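You operate a simulated robot arm through the tools that you are given. There is no shell and no other tool.

You are at the controls of a simulated robot arm. One attempt, no reset.

## Task
Tip both small pans into the steel drum and clamp its lid closed.
Fine: the pans on the bin lids; both clamps; put the pans back.

The check looks at the end state, three seconds after you hand in, the way a careful person would. Anything else that was tipped, shoved, dropped, spilled or broken makes it a failure. A push-on lid holds only when it is set on centred and level and pressed home; a screw cap is set on level and turned clockwise until tight.

## Robot
A 7-joint arm with a three-finger gripper, fixed in place. Base frame: the origin is on the floor under the middle of its stand, x ahead of it, y to its left, z up. Readings come in m, degrees, newtons and seconds.
With the tool pointing down near the work surface it reaches from about 0.1 to 0.92 m from the base axis. Its first joint turns from -166.0 to 166.0 degrees. Payload 2.69 kg.
Tool frame: the origin (TCP) lies between the finger pads and is the grasp point; the fingertips stand 0.03 m ahead of it; z points along the fingers, y is the line along which they close. The gripper opens to 0.128 m; its body begins 0.117 m behind the TCP.
Orientation is that of the tool frame in the base frame, as a unit quaternion [w, x, y, z]. With the fingers straight down and closing along the base's y, the tool's x points along the base's -x, its y along +y and its z along -z.

## Interface
- The arm moves only by the tool step_arm. Its argument "rows" is a list of rows, each a list of 3 entries, a list of its own where there are three numbers: the shift along the base's x, y, z in units of 400 mm (1.0 is 400 mm), then the turn, a rotation vector about the base's x, y, z in units of 120 degrees (1.0 is 120 degrees), then the closure, from 0 (fully open) to 1 (shut). In form: [[[x, y, z], [wx, wy, wz], claw], ...]. A call has 1 to 20 rows; each row is the pose to reach, as a shift and turn from the pose commanded when the call began. A call with a number of a shift or a turn outside -1 to 1 is refused whole. Rows are played at 5 a second. More than 0.05 m and 8.6 degrees between two rows, or a gripper value outside its range, and nothing of the call is played. Where a pose cannot be reached the arm comes as near as it can. A force on the tool above 40 N (or 10 N above the force at the start of the call, whichever is more), or a blocked arm, ends the call early, and 0.2 s more pass. Each finger travels about 0.127 m/s and halts on what it meets, pressing with about 32 N; the grip force reading is that of the motor and also rises with nothing between the fingers. The clock runs only during rows and for 0.2 s after the last one: add rows that repeat a pose to give the fingers time. The reply holds the time, the measured pose of the TCP, the force on the tool along the base axes, the opening and the grip force, in the units named above and with some noise, with the torque about the TCP (base axes, N m) and any sound that the robot's microphone picked up, and new pictures: "pictures" is both (left out), scene, wrist or none.
- Cameras (640 x 400 px; columns grow to the right, rows downward): "scene" is fixed at [0.2173, -0.6586, 1.5661]; the picture's right is [0.93, -0.38, 0.00], its down [-0.16, -0.39, -0.91] and it looks along [0.34, 0.84, -0.42] (base axes); focal length 342 px, centre (320, 200). "wrist" rides on the gripper at [0.058, 0.054, -0.131] in the tool frame; the picture's right is [-0.68, 0.74, 0.00], its down [-0.62, -0.57, -0.55] and it looks along [-0.40, -0.37, 0.84] (tool axes); focal length 234 px, centre (320, 200). There is no depth. A picture from a camera that has moved, and an enlarged one, comes with that camera's place and axes in the base frame and with its lens. The place of the scene camera against the robot may be out by one fixed shift of up to 0.012 m in any direction.
- move_column(by): moves the trunk up (or, below 0, down) by that many m; the arm rides with it, the base frame stays. It gives what a move gives, with no picture.
- inspect(camera, box): a new picture of the part [left, top, right, bottom] of that camera's present view, enlarged. The clock stands still meanwhile.
- close_job(): hands the job in; it is judged then, once.

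Places have to be worked out from the pictures, the camera data and where the tool is seen. Open the gripper and draw the arm clear of the work before you hand the job in, unless the task says otherwise.

The tools are called after "Emit:" as a command line: name --argument value ..., lists and objects as JSON in quotes. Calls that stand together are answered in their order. step_arm: Moves the arm, as the interface text tells. Its arguments: {"type":"object","properties":{"rows":{"type":"array","items":{"type":"array"}},"pictures":{"type":"string","enum":["both","scene","wrist","none"]}},"required":["rows"]} The other tools are called the same way: move_column (by) moves the trunk up or down; inspect (camera, box) takes an enlarged picture of a part of a camera's view; close_job () hands the job in.

At the start:

```text
time_s: 0.0
position: [0.547, 0.3063, 1.2979]
ee_rot: [-0.001, 0.0, 1.0, 0.0]
ft_force: [0.1, 0.2, -0.6]
wrist_torque: [0.02, 0.02, 0.03]
width: 0.1281
finger_force: 0.0
trunk travel left (down, up): [-0.15, 0.2]
```

scene: 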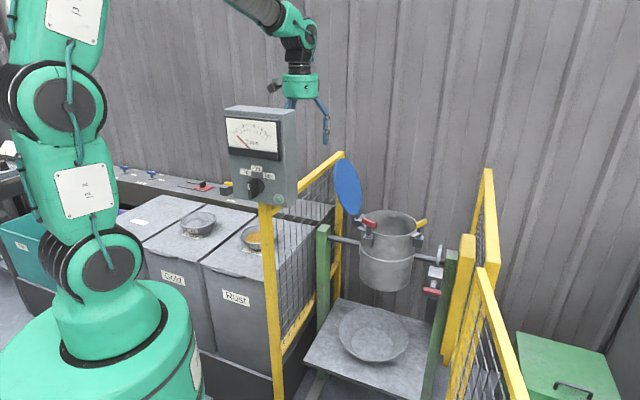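
wrist: 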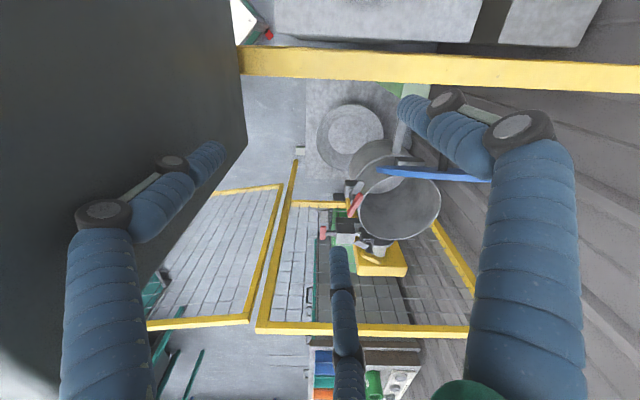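

I start by looking closer at the scene: the drum with its hinged blue lid, the pans on the bins, and the control box.

Emit:
inspect --camera "scene" --box '[300, 140, 480, 300]'

Emit:
inspect --camera "scene" --box '[100, 150, 340, 320]'

Emit:
inspect --camera "scene" --box '[210, 90, 310, 220]'

Emit:
inspect --camera "wrist" --box '[290, 80, 470, 290]'

```text
2.50 times, centred on (390, 220) of scene
camera zoom: at [0.2173, -0.6586, 1.5661], right [0.93, -0.38, 0.0], down [-0.16, -0.39, -0.91], along [0.34, 0.84, -0.42], focal length 855 px, centre (145, 150)
```

zoom: 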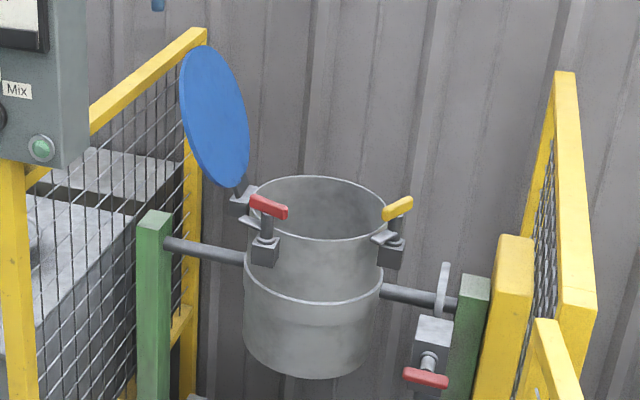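

```text
2.35 times, centred on (220, 235) of scene
camera zoom: at [0.2173, -0.6586, 1.5661], right [0.93, -0.38, 0.0], down [-0.16, -0.39, -0.91], along [0.34, 0.84, -0.42], focal length 804 px, centre (555, 118)
```

zoom: 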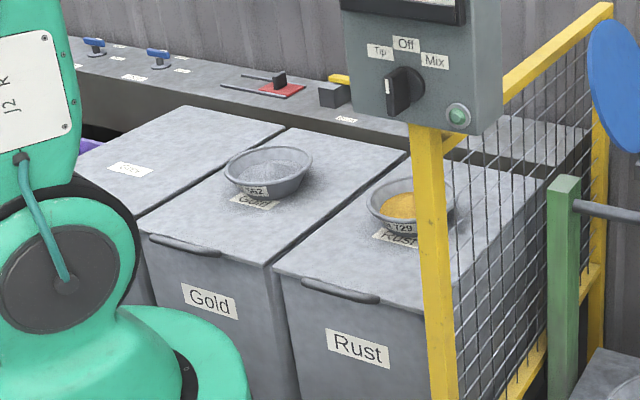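

```text
3.08 times, centred on (260, 155) of scene
camera zoom: at [0.2173, -0.6586, 1.5661], right [0.93, -0.38, 0.0], down [-0.16, -0.39, -0.91], along [0.34, 0.84, -0.42], focal length 1052 px, centre (505, 338)
```

zoom: 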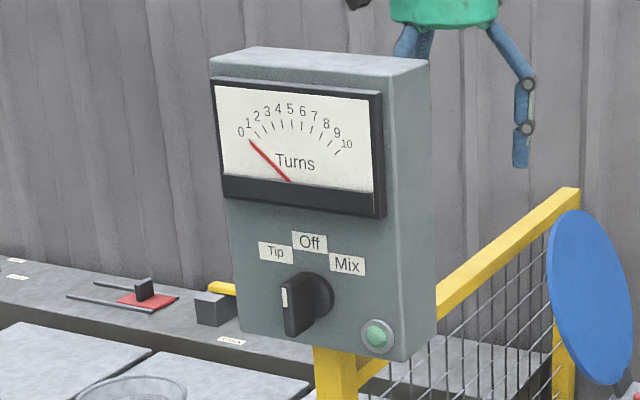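

```text
1.90 times, centred on (380, 185) of wrist
camera zoom: at [0.4908, 0.3609, 1.4293], right [0.68, 0.74, 0.0], down [0.62, -0.57, 0.55], along [0.4, -0.37, -0.84], focal length 446 px, centre (206, 229)
```

zoom: 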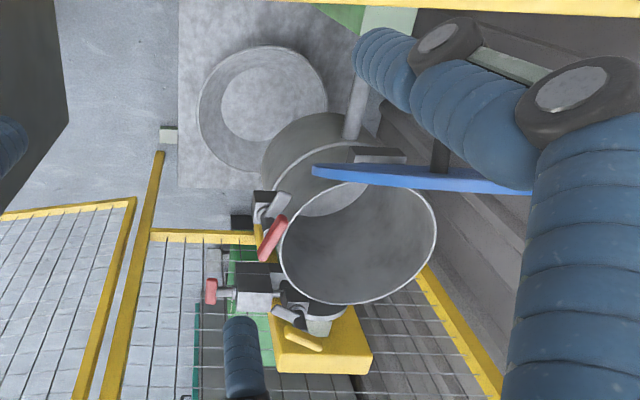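

The control box is very near the gripper (about x 0.32–0.51, y 0.2–0.32, z 1.13–1.38). I move away from it along +y and up, then yaw the tool to see the bins with the pans.

Emit:
step_arm --rows '[[[0.0, 0.05, 0.05], [0, 0, 0], 0], [[0.0, 0.12, 0.1], [0, 0, 0], 0], [[0.0, 0.2, 0.15], [0, 0, 0], 0], [[0.0, 0.28, 0.15], [0, 0, 0.05], 0], [[0.0, 0.36, 0.15], [0, 0, 0.11], 0], [[0.0, 0.4, 0.15], [0, 0, 0.17], 0], [[0.0, 0.4, 0.15], [0, 0, 0.24], 0], [[0.0, 0.4, 0.15], [0, 0, 0.31], 0], [[0.0, 0.4, 0.15], [0, 0, 0.38], 0], [[0.0, 0.4, 0.15], [0, 0, 0.45], 0], [[0.0, 0.4, 0.15], [0, 0, 0.52], 0], [[0.0, 0.4, 0.15], [0, 0, 0.59], 0], [[0.0, 0.4, 0.15], [0, 0, 0.66], 0], [[0.0, 0.4, 0.15], [0, 0, 0.73], 0], [[0.0, 0.4, 0.15], [0, 0, 0.8], 0]]'

```text
time_s: 3.2
position: [0.5463, 0.4658, 1.3578]
ee_rot: [0.0, 0.744, -0.668, 0.0]
ft_force: [0.7, -0.3, -0.5]
wrist_torque: [-0.02, -0.02, -0.02]
width: 0.128
finger_force: 0.0
trunk travel left (down, up): [-0.15, 0.2]
camera wrist: at [0.5018, 0.4033, 1.4894], right [-0.8, 0.59, 0.0], down [0.5, 0.67, 0.55], along [0.33, 0.44, -0.84], focal length 234 px, centre (320, 200)
```

scene: 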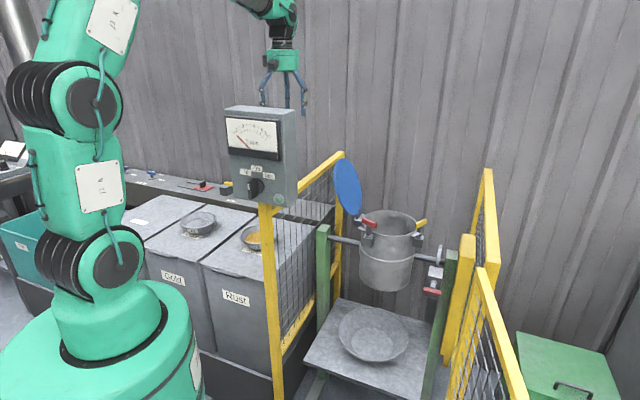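
wrist: 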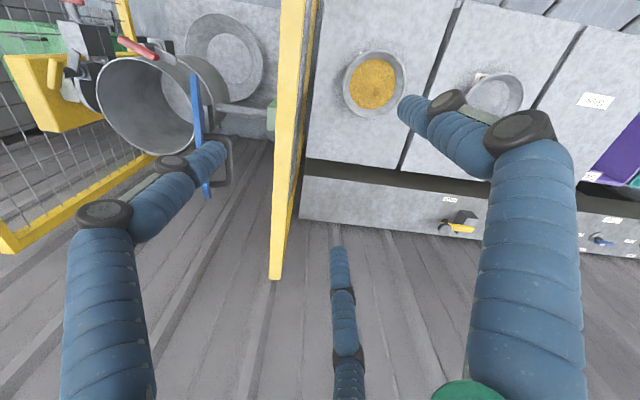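

The wrist view now sees both pans and the drum. I enlarge these parts to judge pan shape, lid hinge and clamps.

Emit:
inspect --camera "wrist" --box '[300, 20, 560, 180]'

Emit:
inspect --camera "wrist" --box '[40, 0, 300, 200]'

Emit:
inspect --camera "scene" --box '[170, 195, 290, 270]'

Emit:
inspect --camera "scene" --box '[330, 190, 450, 300]'

```text
2.46 times, centred on (430, 100) of wrist
camera zoom: at [0.5018, 0.4033, 1.4894], right [-0.8, 0.59, 0.0], down [0.5, 0.67, 0.55], along [0.33, 0.44, -0.84], focal length 576 px, centre (49, 446)
```

zoom: 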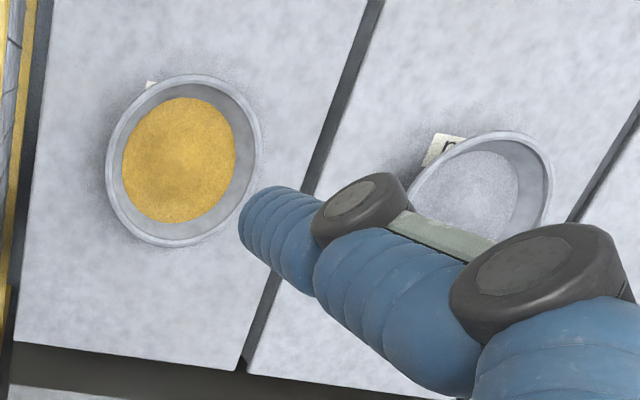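

```text
2.00 times, centred on (170, 100) of wrist
camera zoom: at [0.5018, 0.4033, 1.4894], right [-0.8, 0.59, 0.0], down [0.5, 0.67, 0.55], along [0.33, 0.44, -0.84], focal length 468 px, centre (620, 400)
```

zoom: 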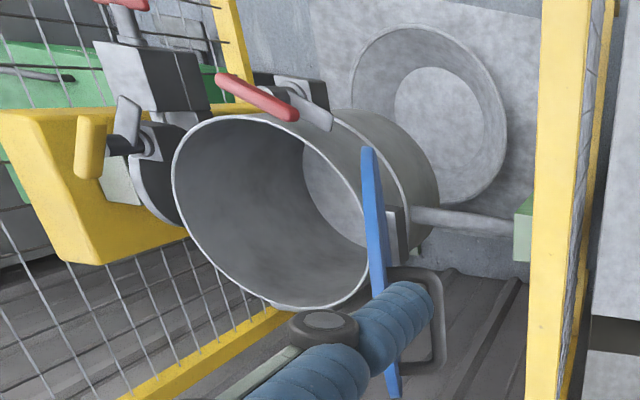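

```text
5.33 times, centred on (230, 232) of scene
camera zoom: at [0.2173, -0.6586, 1.5661], right [0.93, -0.38, 0.0], down [-0.16, -0.39, -0.91], along [0.34, 0.84, -0.42], focal length 1824 px, centre (800, 27)
```

zoom: 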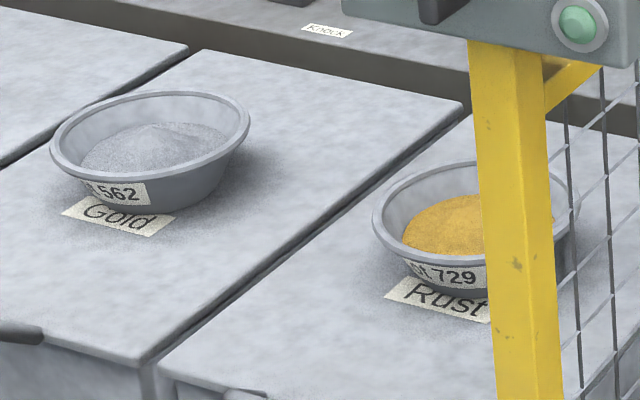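

```text
3.64 times, centred on (390, 245) of scene
camera zoom: at [0.2173, -0.6586, 1.5661], right [0.93, -0.38, 0.0], down [-0.16, -0.39, -0.91], along [0.34, 0.84, -0.42], focal length 1243 px, centre (66, 36)
```

zoom: 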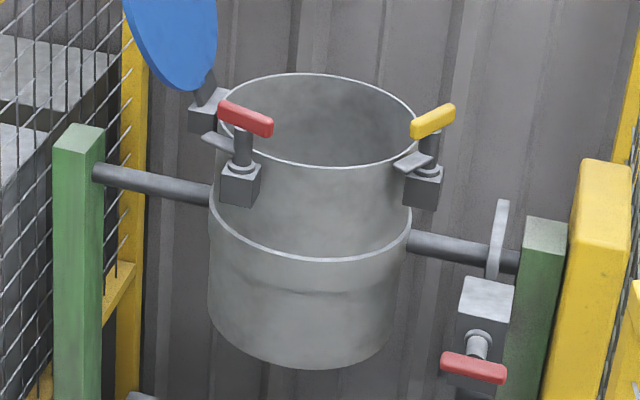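

Both pans sit on the bin lids at about (0.44, 0.543) and (0.21, 0.757), with rims near z 0.85. Before planning the grasp I close the fingers partly in free air to learn how the three fingers move.

Emit:
step_arm --rows '[[[0, 0, 0], [0, 0, 0], 0.5], [[0, 0, 0], [0, 0, 0], 0.5], [[0, 0, 0], [0, 0, 0], 0.5]]' --pictures "wrist"

Emit:
step_arm --rows '[[[0, 0, 0], [0, 0, 0], 1], [[0, 0, 0], [0, 0, 0], 1], [[0, 0, 0], [0, 0, 0], 1]]' --pictures "wrist"

```text
time_s: 4.0
position: [0.5472, 0.4667, 1.358]
ee_rot: [0.0, 0.743, -0.669, 0.0]
ft_force: [0.3, 0.1, 0.3]
wrist_torque: [0.02, 0.01, 0.01]
width: 0.064
finger_force: 0.1
trunk travel left (down, up): [-0.15, 0.2]
camera wrist: at [0.5017, 0.4034, 1.4895], right [-0.8, 0.6, 0.0], down [0.5, 0.67, 0.55], along [0.33, 0.44, -0.84], focal length 234 px, centre (320, 200)
```

wrist: 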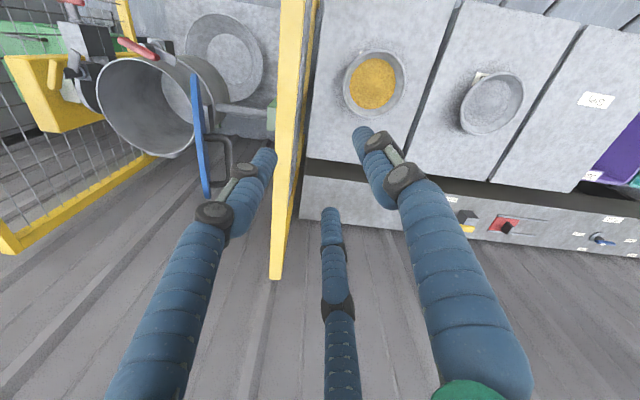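

```text
time_s: 4.8
position: [0.547, 0.4664, 1.3579]
ee_rot: [0.0, 0.743, -0.669, 0.0]
ft_force: [-0.4, 0.2, -0.7]
wrist_torque: [-0.01, -0.01, -0.01]
width: 0.0017
finger_force: 31.8
trunk travel left (down, up): [-0.15, 0.2]
camera wrist: at [0.5017, 0.4034, 1.4894], right [-0.8, 0.6, 0.0], down [0.5, 0.67, 0.55], along [0.33, 0.44, -0.84], focal length 234 px, centre (320, 200)
```

wrist: 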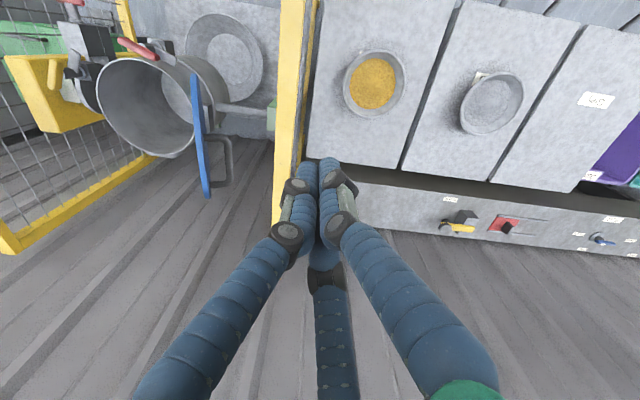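

The fingers close radially like a three-jaw chuck, so I'll pinch a pan's rim between one inside and two outside fingers. With the fingers closed both pans are visible; I enlarge to refine their positions.

Emit:
inspect --camera "wrist" --box '[330, 30, 540, 160]'

Emit:
inspect --camera "wrist" --box '[30, 0, 270, 210]'

Emit:
inspect --camera "scene" --box '[320, 140, 480, 250]'

Emit:
inspect --camera "scene" --box '[0, 100, 240, 240]'

```text
3.05 times, centred on (435, 95) of wrist
camera zoom: at [0.5017, 0.4034, 1.4894], right [-0.8, 0.6, 0.0], down [0.5, 0.67, 0.55], along [0.33, 0.44, -0.84], focal length 714 px, centre (-30, 520)
```

zoom: 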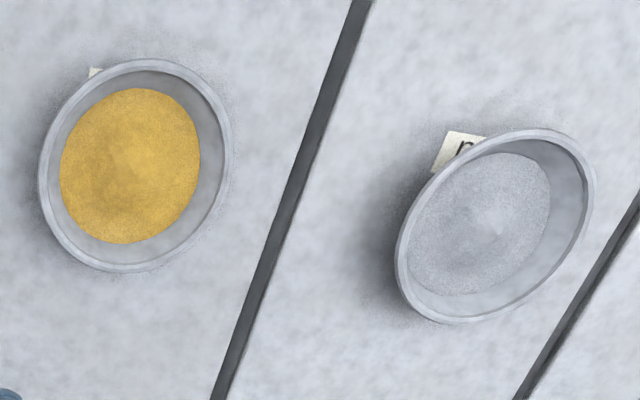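

```text
1.90 times, centred on (150, 105) of wrist
camera zoom: at [0.5017, 0.4034, 1.4894], right [-0.8, 0.6, 0.0], down [0.5, 0.67, 0.55], along [0.33, 0.44, -0.84], focal length 446 px, centre (644, 381)
```

zoom: 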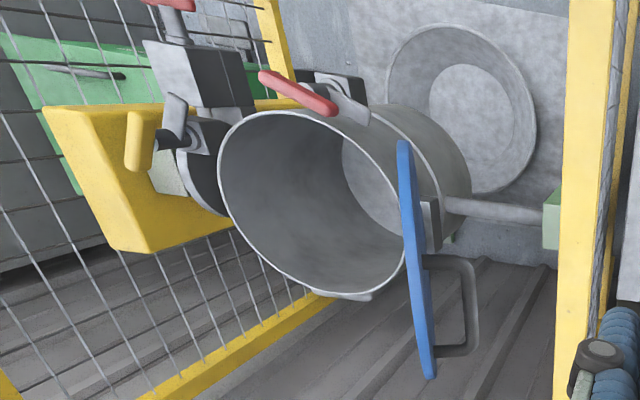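

```text
3.64 times, centred on (400, 195) of scene
camera zoom: at [0.2173, -0.6586, 1.5661], right [0.93, -0.38, 0.0], down [-0.16, -0.39, -0.91], along [0.34, 0.84, -0.42], focal length 1243 px, centre (29, 218)
```

zoom: 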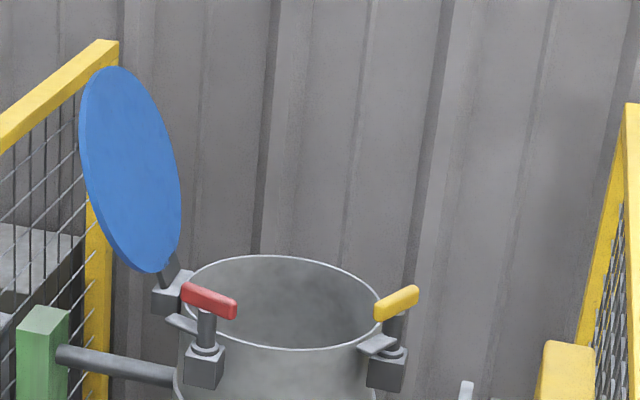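

```text
2.67 times, centred on (120, 170) of scene
camera zoom: at [0.2173, -0.6586, 1.5661], right [0.93, -0.38, 0.0], down [-0.16, -0.39, -0.91], along [0.34, 0.84, -0.42], focal length 912 px, centre (853, 280)
```

zoom: 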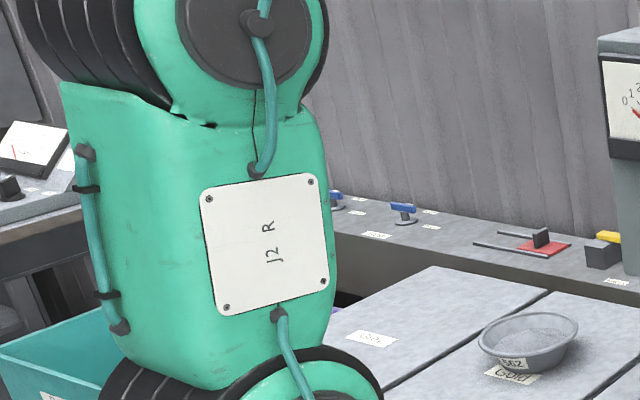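

Rim heights come out near z 0.857, pan diameter about 0.155. I now yaw the tool back the other way (towards yaw −90°) so that the single finger will point along +x, into the pan, for the grasp.

Emit:
step_arm --rows '[[[0, 0, 0], [0, 0, -0.07], 0.6], [[0, 0, 0], [0, 0, -0.14], 0.6], [[0, 0, 0], [0, 0, -0.21], 0.6], [[0, 0, 0], [0, 0, -0.28], 0.6], [[0, 0, 0], [0, 0, -0.35], 0.6], [[0, 0, 0], [0, 0, -0.42], 0.6], [[0, 0, 0], [0, 0, -0.49], 0.6], [[0, 0, 0], [0, 0, -0.56], 0.6], [[0, 0, 0], [0, 0, -0.63], 0.6], [[0, 0, 0], [0, 0, -0.7], 0.6], [[0, 0, 0], [0, 0, -0.77], 0.6], [[0, 0, 0], [0, 0, -0.84], 0.6], [[0, 0, 0], [0, 0, -0.91], 0.6], [[0, 0, 0], [0, 0, -0.98], 0.6]]' --pictures "none"

Emit:
step_arm --rows '[[[0, 0, 0], [0, 0, -0.07], 0.6], [[0, 0, 0], [0, 0, -0.14], 0.6], [[0, 0, 0], [0, 0, -0.21], 0.6], [[0, 0, 0], [0, 0, -0.28], 0.6], [[0, 0, 0], [0, 0, -0.35], 0.6], [[0, 0, 0], [0, 0, -0.42], 0.6], [[0, 0, 0], [0, 0, -0.49], 0.6], [[0, 0, 0], [0, 0, -0.565], 0.6]]'

```text
time_s: 7.8
position: [0.5478, 0.4671, 1.3582]
ee_rot: [0.0, 0.189, 0.982, 0.0]
ft_force: [0.6, 0.9, -0.2]
wrist_torque: [0.0, 0.0, 0.01]
width: 0.0511
finger_force: 0.0
trunk travel left (down, up): [-0.15, 0.2]
```

```text
refused: row 8 steps farther than a row can; nothing moved
```

The last row stepped too far; I redo the remaining yaw with even steps.

Emit:
step_arm --rows '[[[0, 0, 0], [0, 0, -0.07], 0.6], [[0, 0, 0], [0, 0, -0.14], 0.6], [[0, 0, 0], [0, 0, -0.21], 0.6], [[0, 0, 0], [0, 0, -0.28], 0.6], [[0, 0, 0], [0, 0, -0.35], 0.6], [[0, 0, 0], [0, 0, -0.42], 0.6], [[0, 0, 0], [0, 0, -0.49], 0.6], [[0, 0, 0], [0, 0, -0.56], 0.6], [[0, 0, 0], [0, 0, -0.568], 0.6]]'

```text
time_s: 9.8
position: [0.5474, 0.4661, 1.3579]
ee_rot: [0.0, 0.706, 0.708, 0.0]
ft_force: [0.2, 1.2, 0.7]
wrist_torque: [-0.01, 0.0, -0.01]
width: 0.0512
finger_force: 0.0
trunk travel left (down, up): [-0.15, 0.2]
camera wrist: at [0.6027, 0.5258, 1.4894], right [0.74, -0.68, 0.0], down [-0.56, -0.62, 0.55], along [-0.37, -0.4, -0.84], focal length 234 px, centre (320, 200)
```

scene: 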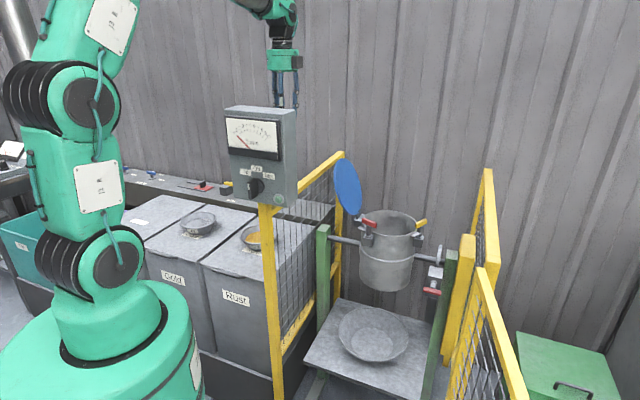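
wrist: 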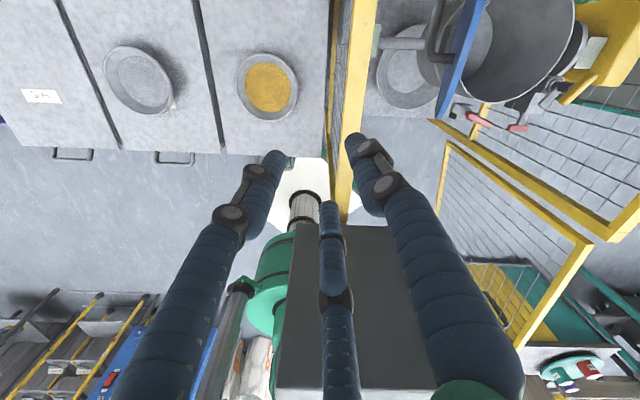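

I enlarge this new wrist view to triangulate the pans against the first wrist view.

Emit:
inspect --camera "wrist" --box '[90, 30, 330, 170]'

Emit:
inspect --camera "wrist" --box '[370, 0, 640, 170]'

```text
2.67 times, centred on (210, 100) of wrist
camera zoom: at [0.6027, 0.5258, 1.4894], right [0.74, -0.68, 0.0], down [-0.56, -0.62, 0.55], along [-0.37, -0.4, -0.84], focal length 624 px, centre (613, 467)
```

zoom: 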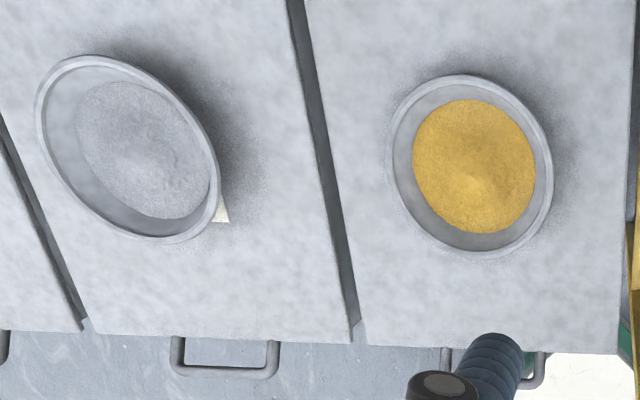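

```text
2.35 times, centred on (505, 85) of wrist
camera zoom: at [0.6027, 0.5258, 1.4894], right [0.74, -0.68, 0.0], down [-0.56, -0.62, 0.55], along [-0.37, -0.4, -0.84], focal length 551 px, centre (-115, 471)
```

zoom: 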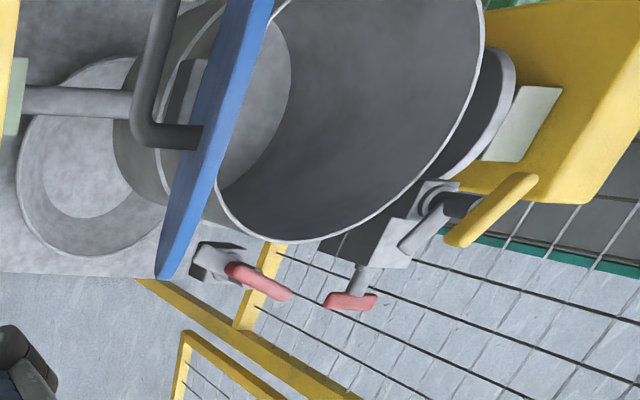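

Pan rims are near z 0.84–0.85. I tilt the tool 34° towards +x (parallel to the pan wall) while moving to a spot above the rust pan's −x side, at a safe height, to look from close up.

Emit:
step_arm --rows '[[[-0.04, 0.06, -0.02], [0, -0.03, 0], 0.6], [[-0.09, 0.12, -0.08], [0, -0.06, 0], 0.6], [[-0.14, 0.18, -0.15], [0, -0.09, 0], 0.6], [[-0.19, 0.2, -0.24], [0, -0.12, 0], 0.6], [[-0.25, 0.2, -0.33], [0, -0.15, 0], 0.6], [[-0.31, 0.2, -0.42], [0, -0.18, 0], 0.6], [[-0.37, 0.2, -0.5], [0, -0.21, 0], 0.6], [[-0.42, 0.2, -0.57], [0, -0.24, 0], 0.6], [[-0.45, 0.2, -0.63], [0, -0.27, 0], 0.6], [[-0.468, 0.198, -0.675], [0, -0.283, 0], 0.6]]'

```text
time_s: 12.0
position: [0.3975, 0.5408, 1.1155]
ee_rot: [0.194, 0.665, 0.695, 0.19]
ft_force: [-0.3, 1.0, -0.4]
wrist_torque: [-0.07, -0.04, -0.06]
width: 0.0512
finger_force: 0.0
out of reach, approached as far as the arm can: row 9, 10
trunk travel left (down, up): [-0.15, 0.2]
camera wrist: at [0.3738, 0.6021, 1.2545], right [0.65, -0.64, 0.4], down [-0.74, -0.64, 0.19], along [0.13, -0.42, -0.9], focal length 234 px, centre (320, 200)
```

scene: 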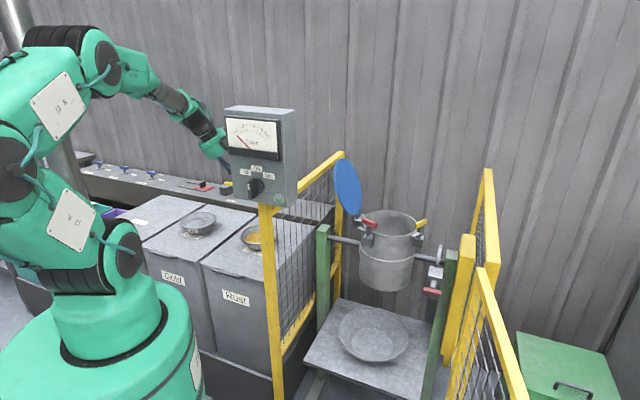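
wrist: 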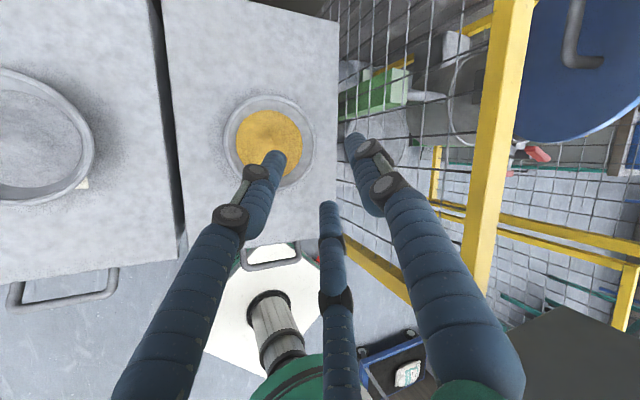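

Rows 9–10 ran out of reach, so some joint is near a limit. I test whether yawing the tool towards the radial direction brings the commanded pose back into reach.

Emit:
step_arm --rows '[[[0, 0, 0], [0, 0, 0.05], 0.6], [[0, 0, 0], [0, 0, 0.1], 0.6], [[0, 0, 0], [0, 0, 0.15], 0.6], [[0, 0, 0], [0, 0, 0.2], 0.6], [[0, 0, 0], [0, 0, 0.2], 0.6]]' --pictures "scene"

```text
time_s: 13.2
position: [0.3959, 0.5415, 1.1166]
ee_rot: [0.15, 0.506, 0.819, 0.225]
ft_force: [0.1, 0.9, 0.1]
wrist_torque: [-0.02, 0.04, 0.0]
width: 0.0511
finger_force: 0.1
trunk travel left (down, up): [-0.15, 0.2]
```

scene: 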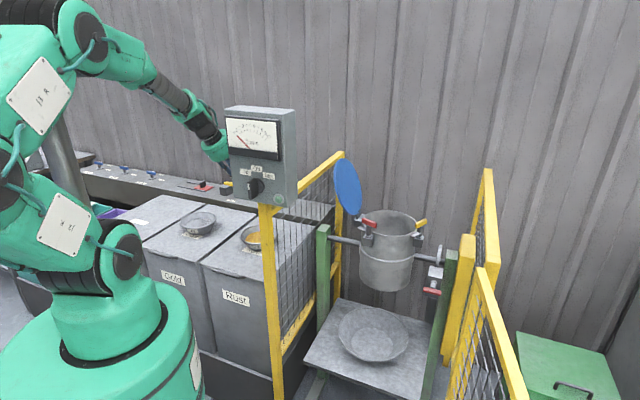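

That pose is reachable. I move to just above the rust pan's robot-side rim at z≈0.98, watching reach.

Emit:
step_arm --rows '[[[-0.03, -0.03, -0.06], [0, 0, 0.03], 0.6], [[-0.05, -0.06, -0.13], [0, 0, 0.06], 0.6], [[-0.06, -0.07, -0.21], [0, 0, 0.06], 0.6], [[-0.06, -0.07, -0.29], [0, 0, 0.06], 0.6], [[-0.06, -0.07, -0.34], [0, 0, 0.06], 0.6]]'

```text
time_s: 14.4
position: [0.3721, 0.5143, 0.9798]
ee_rot: [0.135, 0.454, 0.849, 0.235]
ft_force: [0.7, 0.3, 0.5]
wrist_torque: [-0.01, -0.03, 0.05]
width: 0.0511
finger_force: 0.0
trunk travel left (down, up): [-0.15, 0.2]
camera wrist: at [0.3221, 0.5528, 1.1189], right [0.89, -0.21, 0.39], down [-0.3, -0.93, 0.18], along [0.33, -0.28, -0.9], focal length 234 px, centre (320, 200)
```

scene: 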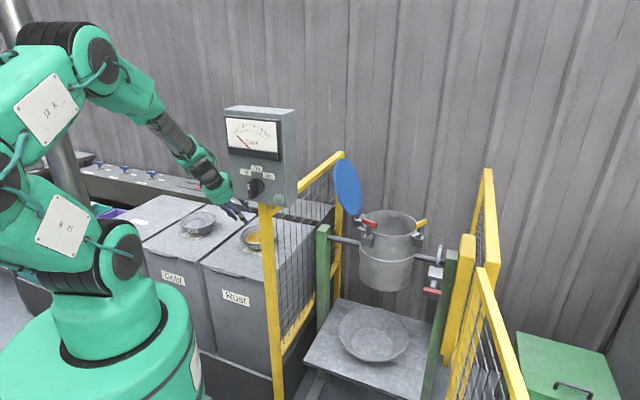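
wrist: 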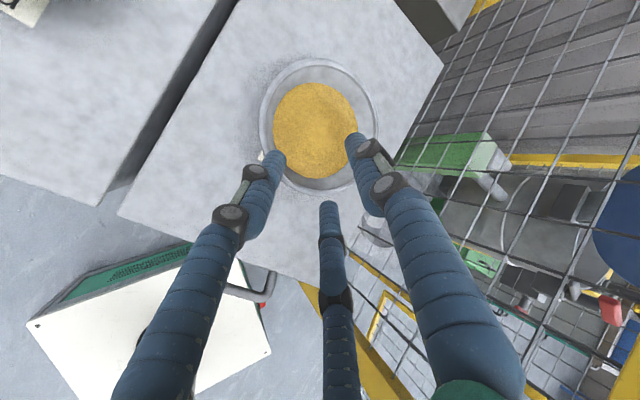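

The tool sits above the near rim. I enlarge the wrist view to locate the rim precisely from this close viewpoint.

Emit:
inspect --camera "wrist" --box '[230, 40, 410, 220]'

Emit:
inspect --camera "scene" --box '[180, 140, 300, 260]'

```text
2.22 times, centred on (320, 130) of wrist
camera zoom: at [0.3221, 0.5528, 1.1189], right [0.89, -0.21, 0.39], down [-0.3, -0.93, 0.18], along [0.33, -0.28, -0.9], focal length 520 px, centre (320, 356)
```

zoom: 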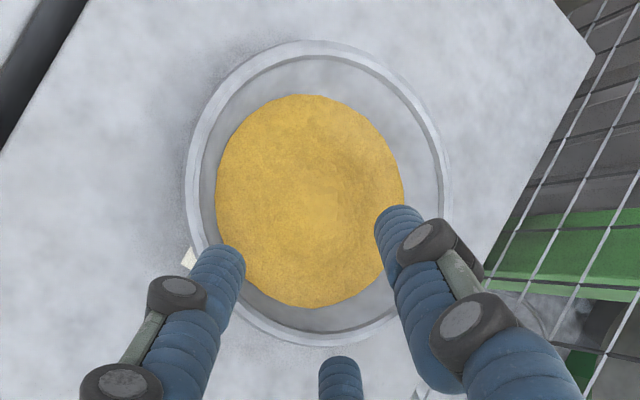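

```text
3.33 times, centred on (240, 200) of scene
camera zoom: at [0.2173, -0.6586, 1.5661], right [0.93, -0.38, 0.0], down [-0.16, -0.39, -0.91], along [0.34, 0.84, -0.42], focal length 1140 px, centre (587, 200)
```

zoom: 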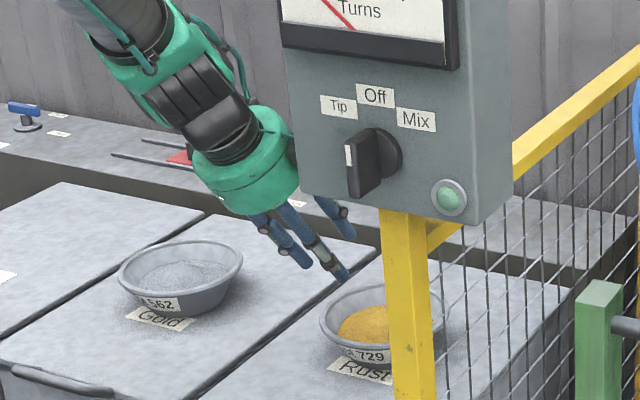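

Rust pan centre is about (0.445, 0.556) with rim z≈0.838. I descend to 5 cm back from the grasp along the tool axis and check again.

Emit:
step_arm --rows '[[[-0.015, -0.017, -0.08], [0, 0, 0], 0.53], [[-0.03, -0.033, -0.16], [0, 0, 0], 0.53], [[-0.03, -0.033, -0.232], [0, 0, 0], 0.53], [[-0.03, -0.033, -0.232], [0, 0, 0], 0.53]]'

Emit:
inspect --camera "scene" --box '[180, 170, 300, 260]'

Emit:
inspect --camera "wrist" --box '[200, 20, 440, 220]'

```text
time_s: 15.4
position: [0.3636, 0.5032, 0.8945]
ee_rot: [0.133, 0.453, 0.851, 0.23]
ft_force: [0.3, -0.2, 0.0]
wrist_torque: [-0.01, 0.03, -0.01]
width: 0.0603
finger_force: 0.1
out of reach, approached as far as the arm can: row 3, 4
trunk travel left (down, up): [-0.15, 0.2]
camera wrist: at [0.3148, 0.5425, 1.0341], right [0.9, -0.21, 0.39], down [-0.3, -0.93, 0.19], along [0.32, -0.29, -0.9], focal length 234 px, centre (320, 200)
```

scene: 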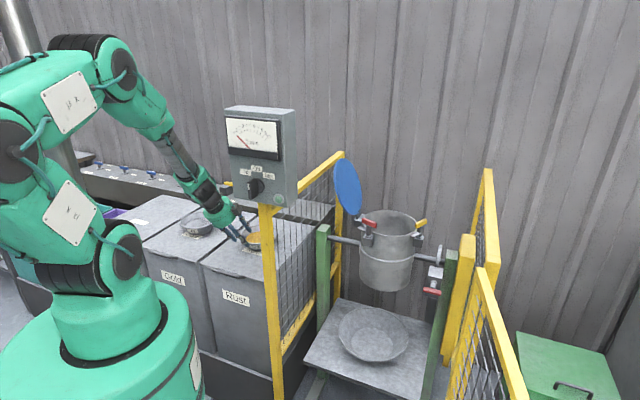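
wrist: 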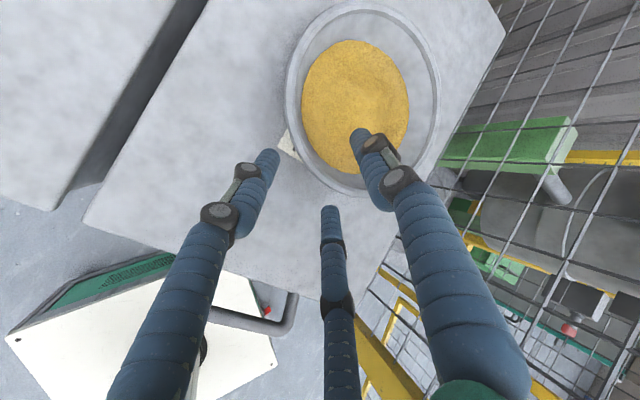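

```text
4.44 times, centred on (240, 215) of scene
camera zoom: at [0.2173, -0.6586, 1.5661], right [0.93, -0.38, 0.0], down [-0.16, -0.39, -0.91], along [0.34, 0.84, -0.42], focal length 1520 px, centre (676, 133)
```

zoom: 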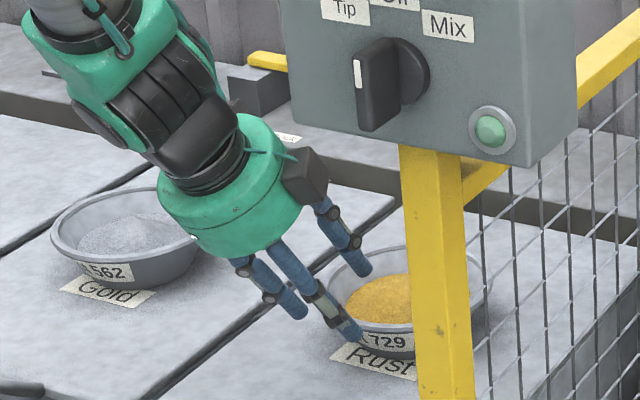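

```text
2.00 times, centred on (320, 120) of wrist
camera zoom: at [0.3148, 0.5425, 1.0341], right [0.9, -0.21, 0.39], down [-0.3, -0.93, 0.19], along [0.32, -0.29, -0.9], focal length 468 px, centre (320, 360)
```

zoom: 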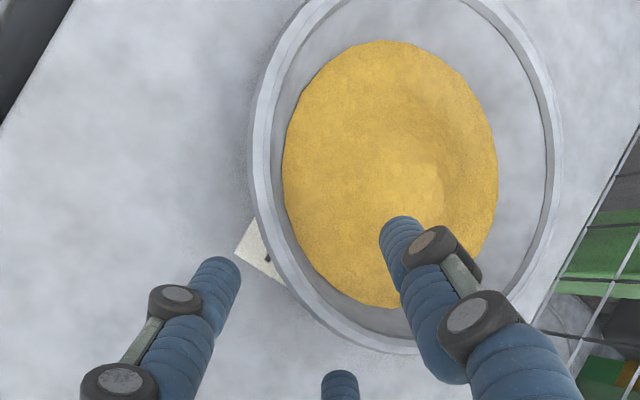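

The arm limits out at z≈0.895 in this posture, but it was fine at 0.98; so I raise the TCP and will use the trunk for the descent. The axis passes ~1 cm inside the rim, so I also correct laterally.

Emit:
step_arm --rows '[[[0.0, 0.0, 0.1], [0, 0, 0], 0.53], [[0.01, 0.01, 0.2], [0, 0, 0], 0.53], [[0.037, 0.033, 0.289], [0, 0, 0], 0.53], [[0.037, 0.033, 0.289], [0, 0, 0], 0.53]]' --pictures "none"

Emit:
move_column --by -0.1

```text
time_s: 16.4
position: [0.3782, 0.5154, 1.0114]
ee_rot: [0.136, 0.455, 0.849, 0.233]
ft_force: [0.2, -0.5, 0.6]
wrist_torque: [-0.03, 0.01, -0.04]
width: 0.0603
finger_force: 0.0
trunk travel left (down, up): [-0.15, 0.2]
```

```text
time_s: 17.7
position: [0.3792, 0.5159, 0.9114]
ee_rot: [0.135, 0.454, 0.849, 0.234]
ft_force: [0.9, 0.1, -0.2]
wrist_torque: [0.01, 0.02, -0.03]
width: 0.06
finger_force: 0.1
trunk travel left (down, up): [-0.05, 0.3]
```

The trunk lowered cleanly to TCP z 0.911. I lower it another 4 cm and look again before the final descent.

Emit:
move_column --by -0.04

Emit:
inspect --camera "wrist" --box '[200, 20, 440, 220]'

Emit:
inspect --camera "scene" --box '[190, 180, 290, 260]'

```text
time_s: 18.6
position: [0.3789, 0.5152, 0.8722]
ee_rot: [0.135, 0.454, 0.849, 0.234]
ft_force: [0.0, 0.5, -0.4]
wrist_torque: [-0.03, 0.02, 0.01]
width: 0.0604
finger_force: 0.0
trunk travel left (down, up): [-0.01, 0.34]
```

```text
2.00 times, centred on (320, 120) of wrist
camera zoom: at [0.3285, 0.555, 1.0111], right [0.89, -0.21, 0.4], down [-0.3, -0.93, 0.18], along [0.33, -0.29, -0.9], focal length 468 px, centre (320, 360)
```

zoom: 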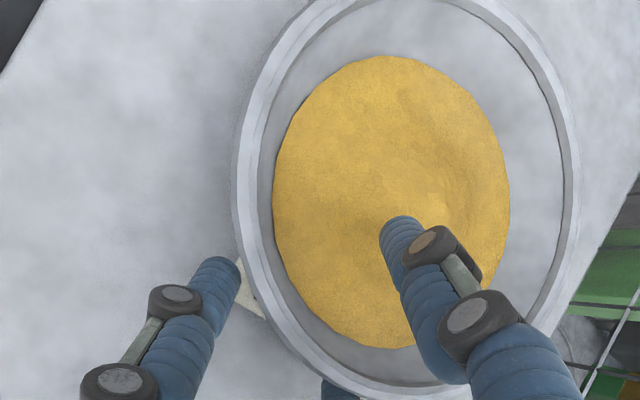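

```text
5.00 times, centred on (240, 220) of scene
camera zoom: at [0.2173, -0.6586, 1.5661], right [0.93, -0.38, 0.0], down [-0.16, -0.39, -0.91], along [0.34, 0.84, -0.42], focal length 1710 px, centre (720, 100)
```

zoom: 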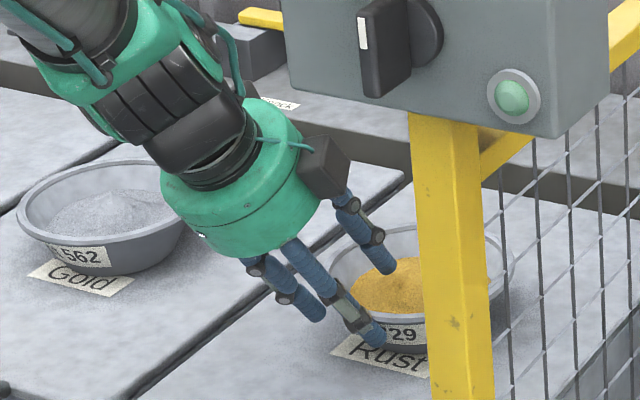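

The tips straddle the near rim as intended: inner finger over the powder, two fingers outside. I back off slightly and slide down along the wall to the grasp depth, without closing yet.

Emit:
step_arm --rows '[[[-0.021, -0.0125, 0.0], [0, 0, 0], 0.53], [[-0.021, -0.0125, -0.02], [0, 0, 0], 0.53], [[-0.015, -0.0075, -0.04], [0, 0, 0], 0.53], [[-0.0075, -0.0025, -0.0575], [0, 0, 0], 0.53], [[0, 0.0025, -0.0725], [0, 0, 0], 0.53], [[0, 0.0025, -0.0725], [0, 0, 0], 0.53]]'

Emit:
inspect --camera "wrist" --box '[220, 40, 420, 220]'

Emit:
inspect --camera "scene" --box '[200, 190, 280, 260]'

```text
time_s: 20.0
position: [0.379, 0.5184, 0.8426]
ee_rot: [0.136, 0.454, 0.849, 0.236]
ft_force: [0.1, 1.7, 6.7]
wrist_torque: [0.23, 0.14, -0.04]
width: 0.0604
finger_force: 0.2
trunk travel left (down, up): [-0.01, 0.34]
camera wrist: at [0.3287, 0.5565, 0.9828], right [0.89, -0.21, 0.4], down [-0.3, -0.93, 0.18], along [0.33, -0.28, -0.9], focal length 234 px, centre (320, 200)
```

scene: 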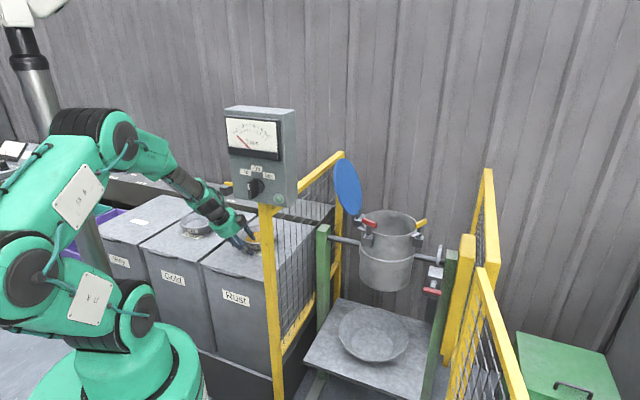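
wrist: 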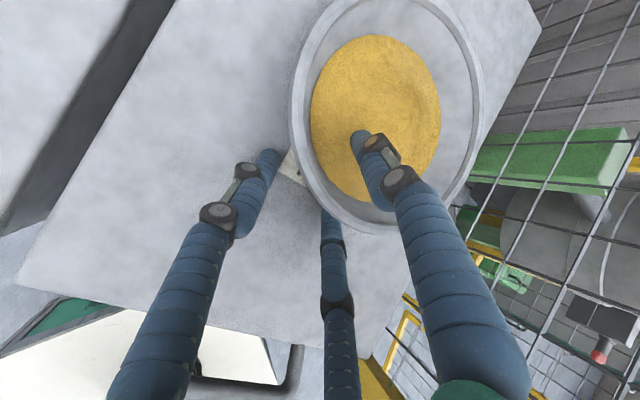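

```text
2.22 times, centred on (320, 130) of wrist
camera zoom: at [0.3287, 0.5565, 0.9828], right [0.89, -0.21, 0.4], down [-0.3, -0.93, 0.18], along [0.33, -0.28, -0.9], focal length 520 px, centre (320, 356)
```

zoom: 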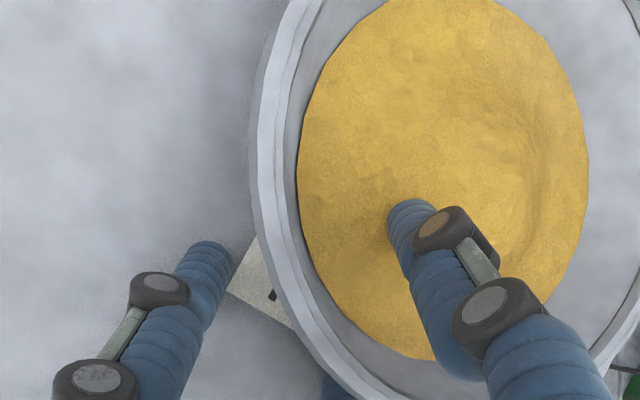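

```text
5.71 times, centred on (240, 225) of scene
camera zoom: at [0.2173, -0.6586, 1.5661], right [0.93, -0.38, 0.0], down [-0.16, -0.39, -0.91], along [0.34, 0.84, -0.42], focal length 1954 px, centre (777, 57)
```

zoom: 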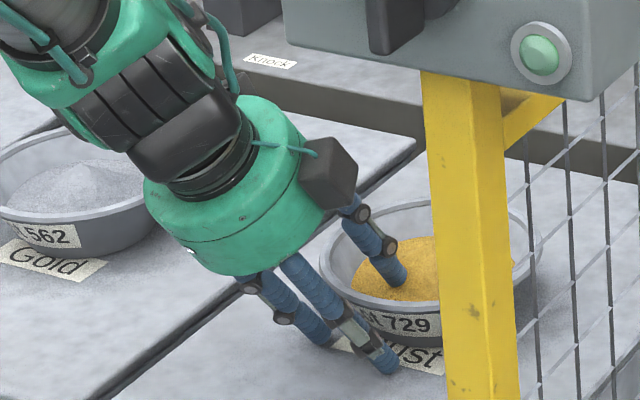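

A light 6.7 N upward contact shows an outer fingertip just touching the bin lid. I lift 3 mm and close on the wall.

Emit:
step_arm --rows '[[[0, 0, 0.0075], [0, 0, 0], 0.53], [[0, 0, 0.0075], [0, 0, 0], 0.7], [[0, 0, 0.0075], [0, 0, 0], 0.85], [[0, 0, 0.0075], [0, 0, 0], 1.0], [[0, 0, 0.0075], [0, 0, 0], 1.0], [[0, 0, 0.0075], [0, 0, 0], 1.0], [[0, 0, 0.0075], [0, 0, 0], 1.0]]'

Emit:
inspect --camera "wrist" --box '[220, 40, 420, 220]'

Emit:
inspect --camera "scene" --box '[200, 190, 280, 260]'

```text
time_s: 21.6
position: [0.3778, 0.5172, 0.8456]
ee_rot: [0.135, 0.454, 0.849, 0.234]
ft_force: [0.3, 3.1, 7.5]
wrist_torque: [0.4, 0.04, 0.06]
width: 0.0108
finger_force: 32.1
trunk travel left (down, up): [-0.01, 0.34]
camera wrist: at [0.3284, 0.5563, 0.9853], right [0.89, -0.21, 0.4], down [-0.3, -0.93, 0.18], along [0.33, -0.28, -0.9], focal length 234 px, centre (320, 200)
```

scene: 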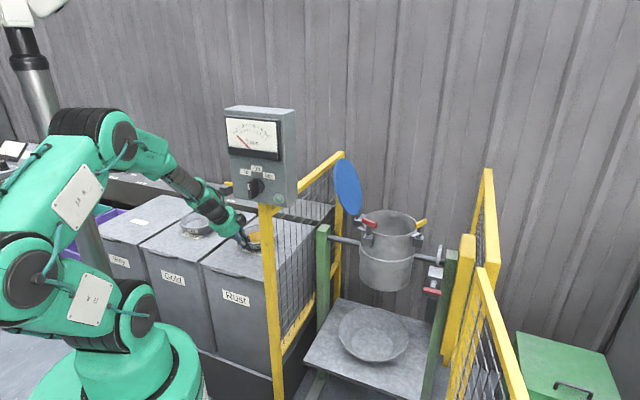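
wrist: 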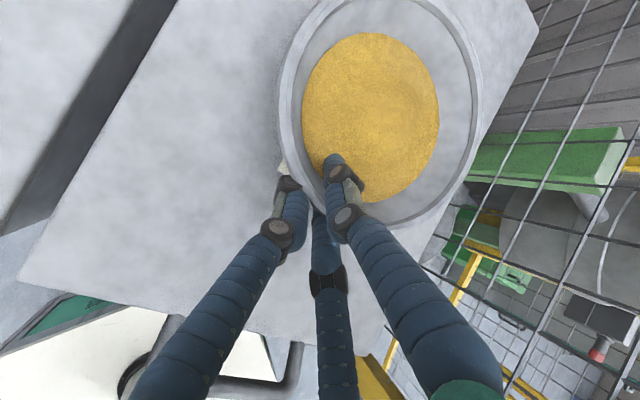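

```text
2.22 times, centred on (320, 130) of wrist
camera zoom: at [0.3284, 0.5563, 0.9853], right [0.89, -0.21, 0.4], down [-0.3, -0.93, 0.18], along [0.33, -0.28, -0.9], focal length 520 px, centre (320, 356)
```

zoom: 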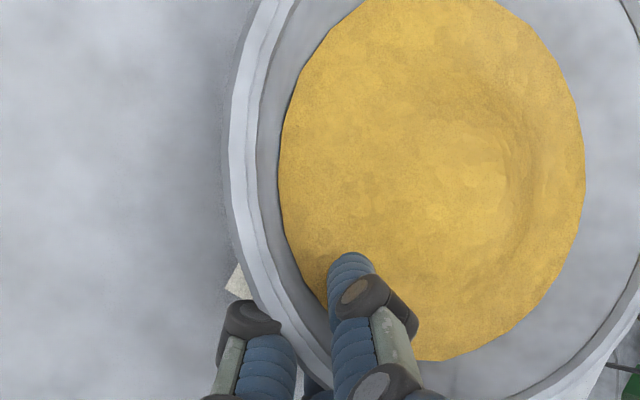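

```text
5.71 times, centred on (240, 225) of scene
camera zoom: at [0.2173, -0.6586, 1.5661], right [0.93, -0.38, 0.0], down [-0.16, -0.39, -0.91], along [0.34, 0.84, -0.42], focal length 1954 px, centre (777, 57)
```

zoom: 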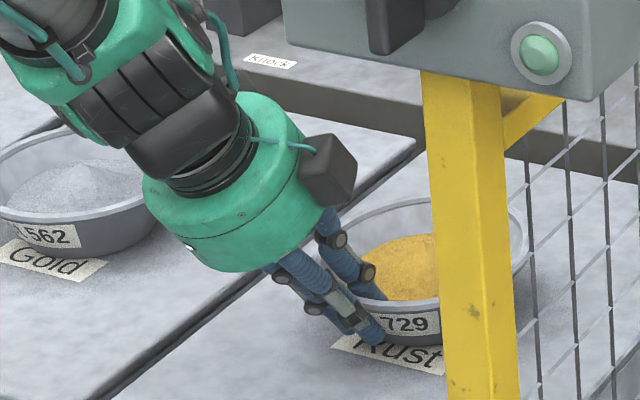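

The fingers stopped at 10.8 mm on the wall with 32 N. I lift slowly and check that the pan comes up level.

Emit:
step_arm --rows '[[[0, 0, 0.01], [0, 0, 0], 1.0], [[0, 0, 0.025], [0, 0, 0], 1.0], [[0, 0, 0.04], [0, 0, 0], 1.0], [[0, 0, 0.06], [0, 0, 0], 1.0], [[0, 0, 0.08], [0, 0, 0], 1.0], [[0, 0, 0.08], [0, 0, 0], 1.0]]'

Emit:
inspect --camera "wrist" --box '[200, 0, 500, 220]'

Emit:
inspect --camera "scene" --box '[200, 180, 290, 260]'

```text
time_s: 23.0
position: [0.3786, 0.5163, 0.8775]
ee_rot: [0.135, 0.454, 0.849, 0.234]
ft_force: [0.9, -0.3, -2.9]
wrist_torque: [-0.06, 0.21, -0.01]
width: 0.0105
finger_force: 32.0
trunk travel left (down, up): [-0.01, 0.34]
camera wrist: at [0.3283, 0.556, 1.0163], right [0.89, -0.21, 0.39], down [-0.3, -0.93, 0.19], along [0.33, -0.29, -0.9], focal length 234 px, centre (320, 200)
```

scene: 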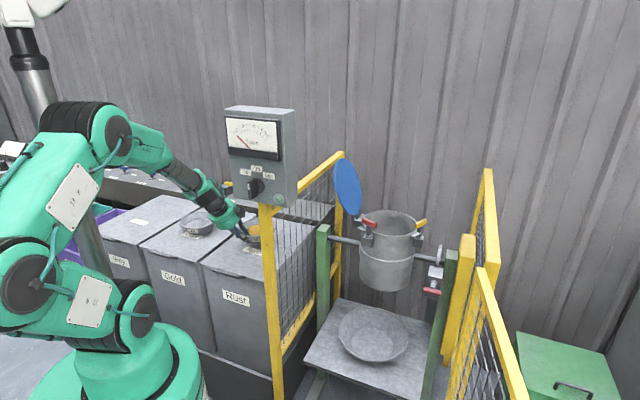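
wrist: 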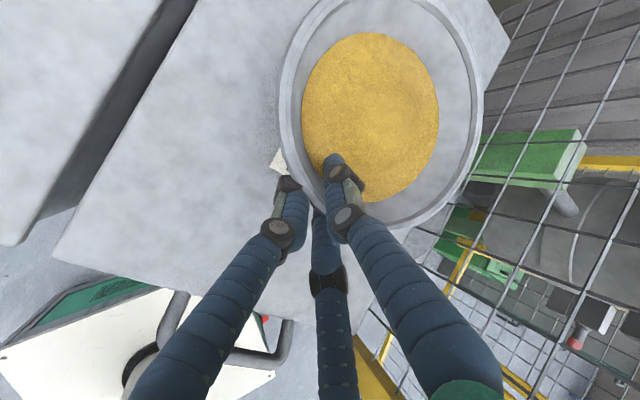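

```text
1.82 times, centred on (350, 110) of wrist
camera zoom: at [0.3283, 0.556, 1.0163], right [0.89, -0.21, 0.39], down [-0.3, -0.93, 0.19], along [0.33, -0.29, -0.9], focal length 426 px, centre (266, 364)
```

zoom: 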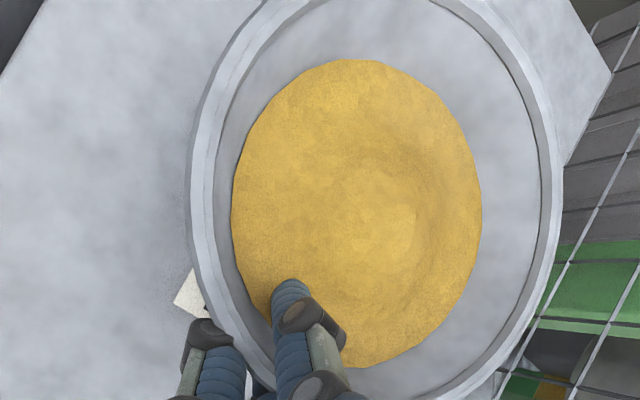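

```text
5.00 times, centred on (245, 220) of scene
camera zoom: at [0.2173, -0.6586, 1.5661], right [0.93, -0.38, 0.0], down [-0.16, -0.39, -0.91], along [0.34, 0.84, -0.42], focal length 1710 px, centre (695, 100)
```

zoom: 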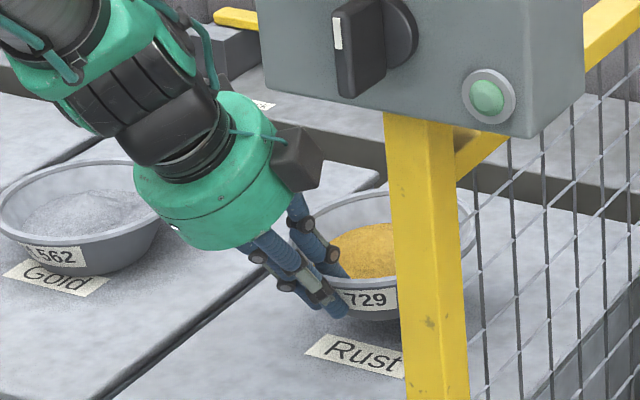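

The pan is held firmly and level, with about 3 N of weight. I raise the trunk to lift arm and pan straight up, well above the fence rail.

Emit:
move_column --by 0.14

Emit:
move_column --by 0.15

Emit:
inspect --camera "scene" --box '[0, 0, 640, 400]'

Emit:
inspect --camera "wrist" --box '[0, 0, 640, 400]'

```text
time_s: 24.6
position: [0.3786, 0.5164, 1.0171]
ee_rot: [0.135, 0.454, 0.849, 0.234]
ft_force: [-0.2, 0.1, -3.8]
wrist_torque: [-0.1, 0.22, -0.02]
width: 0.0108
finger_force: 32.0
trunk travel left (down, up): [-0.15, 0.2]
```

```text
time_s: 26.4
position: [0.3791, 0.516, 1.1666]
ee_rot: [0.135, 0.454, 0.849, 0.234]
ft_force: [0.5, -0.1, -3.3]
wrist_torque: [-0.15, 0.2, -0.01]
width: 0.0105
finger_force: 31.8
trunk travel left (down, up): [-0.3, 0.05]
```

```text
1.00 times, centred on (320, 200) of scene (not enlarged: the box is as wide or as high as the picture)
camera zoom: at [0.2173, -0.6586, 1.5661], right [0.93, -0.38, 0.0], down [-0.16, -0.39, -0.91], along [0.34, 0.84, -0.42], focal length 342 px, centre (320, 200)
```

zoom: 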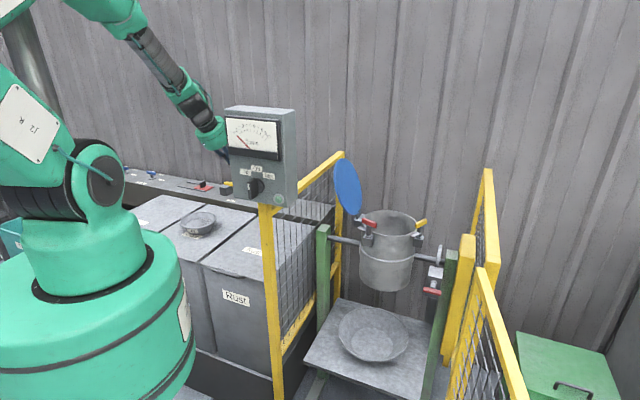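

```text
1.00 times, centred on (320, 200) of wrist (not enlarged: the box is as wide or as high as the picture)
camera zoom: at [0.3283, 0.5561, 1.3059], right [0.89, -0.21, 0.39], down [-0.3, -0.93, 0.19], along [0.33, -0.29, -0.9], focal length 234 px, centre (320, 200)
```

zoom: 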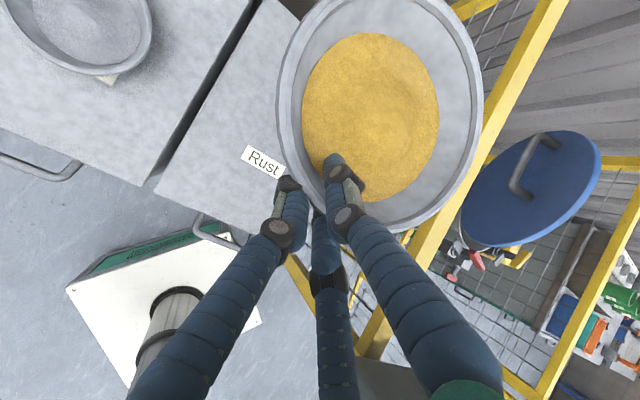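

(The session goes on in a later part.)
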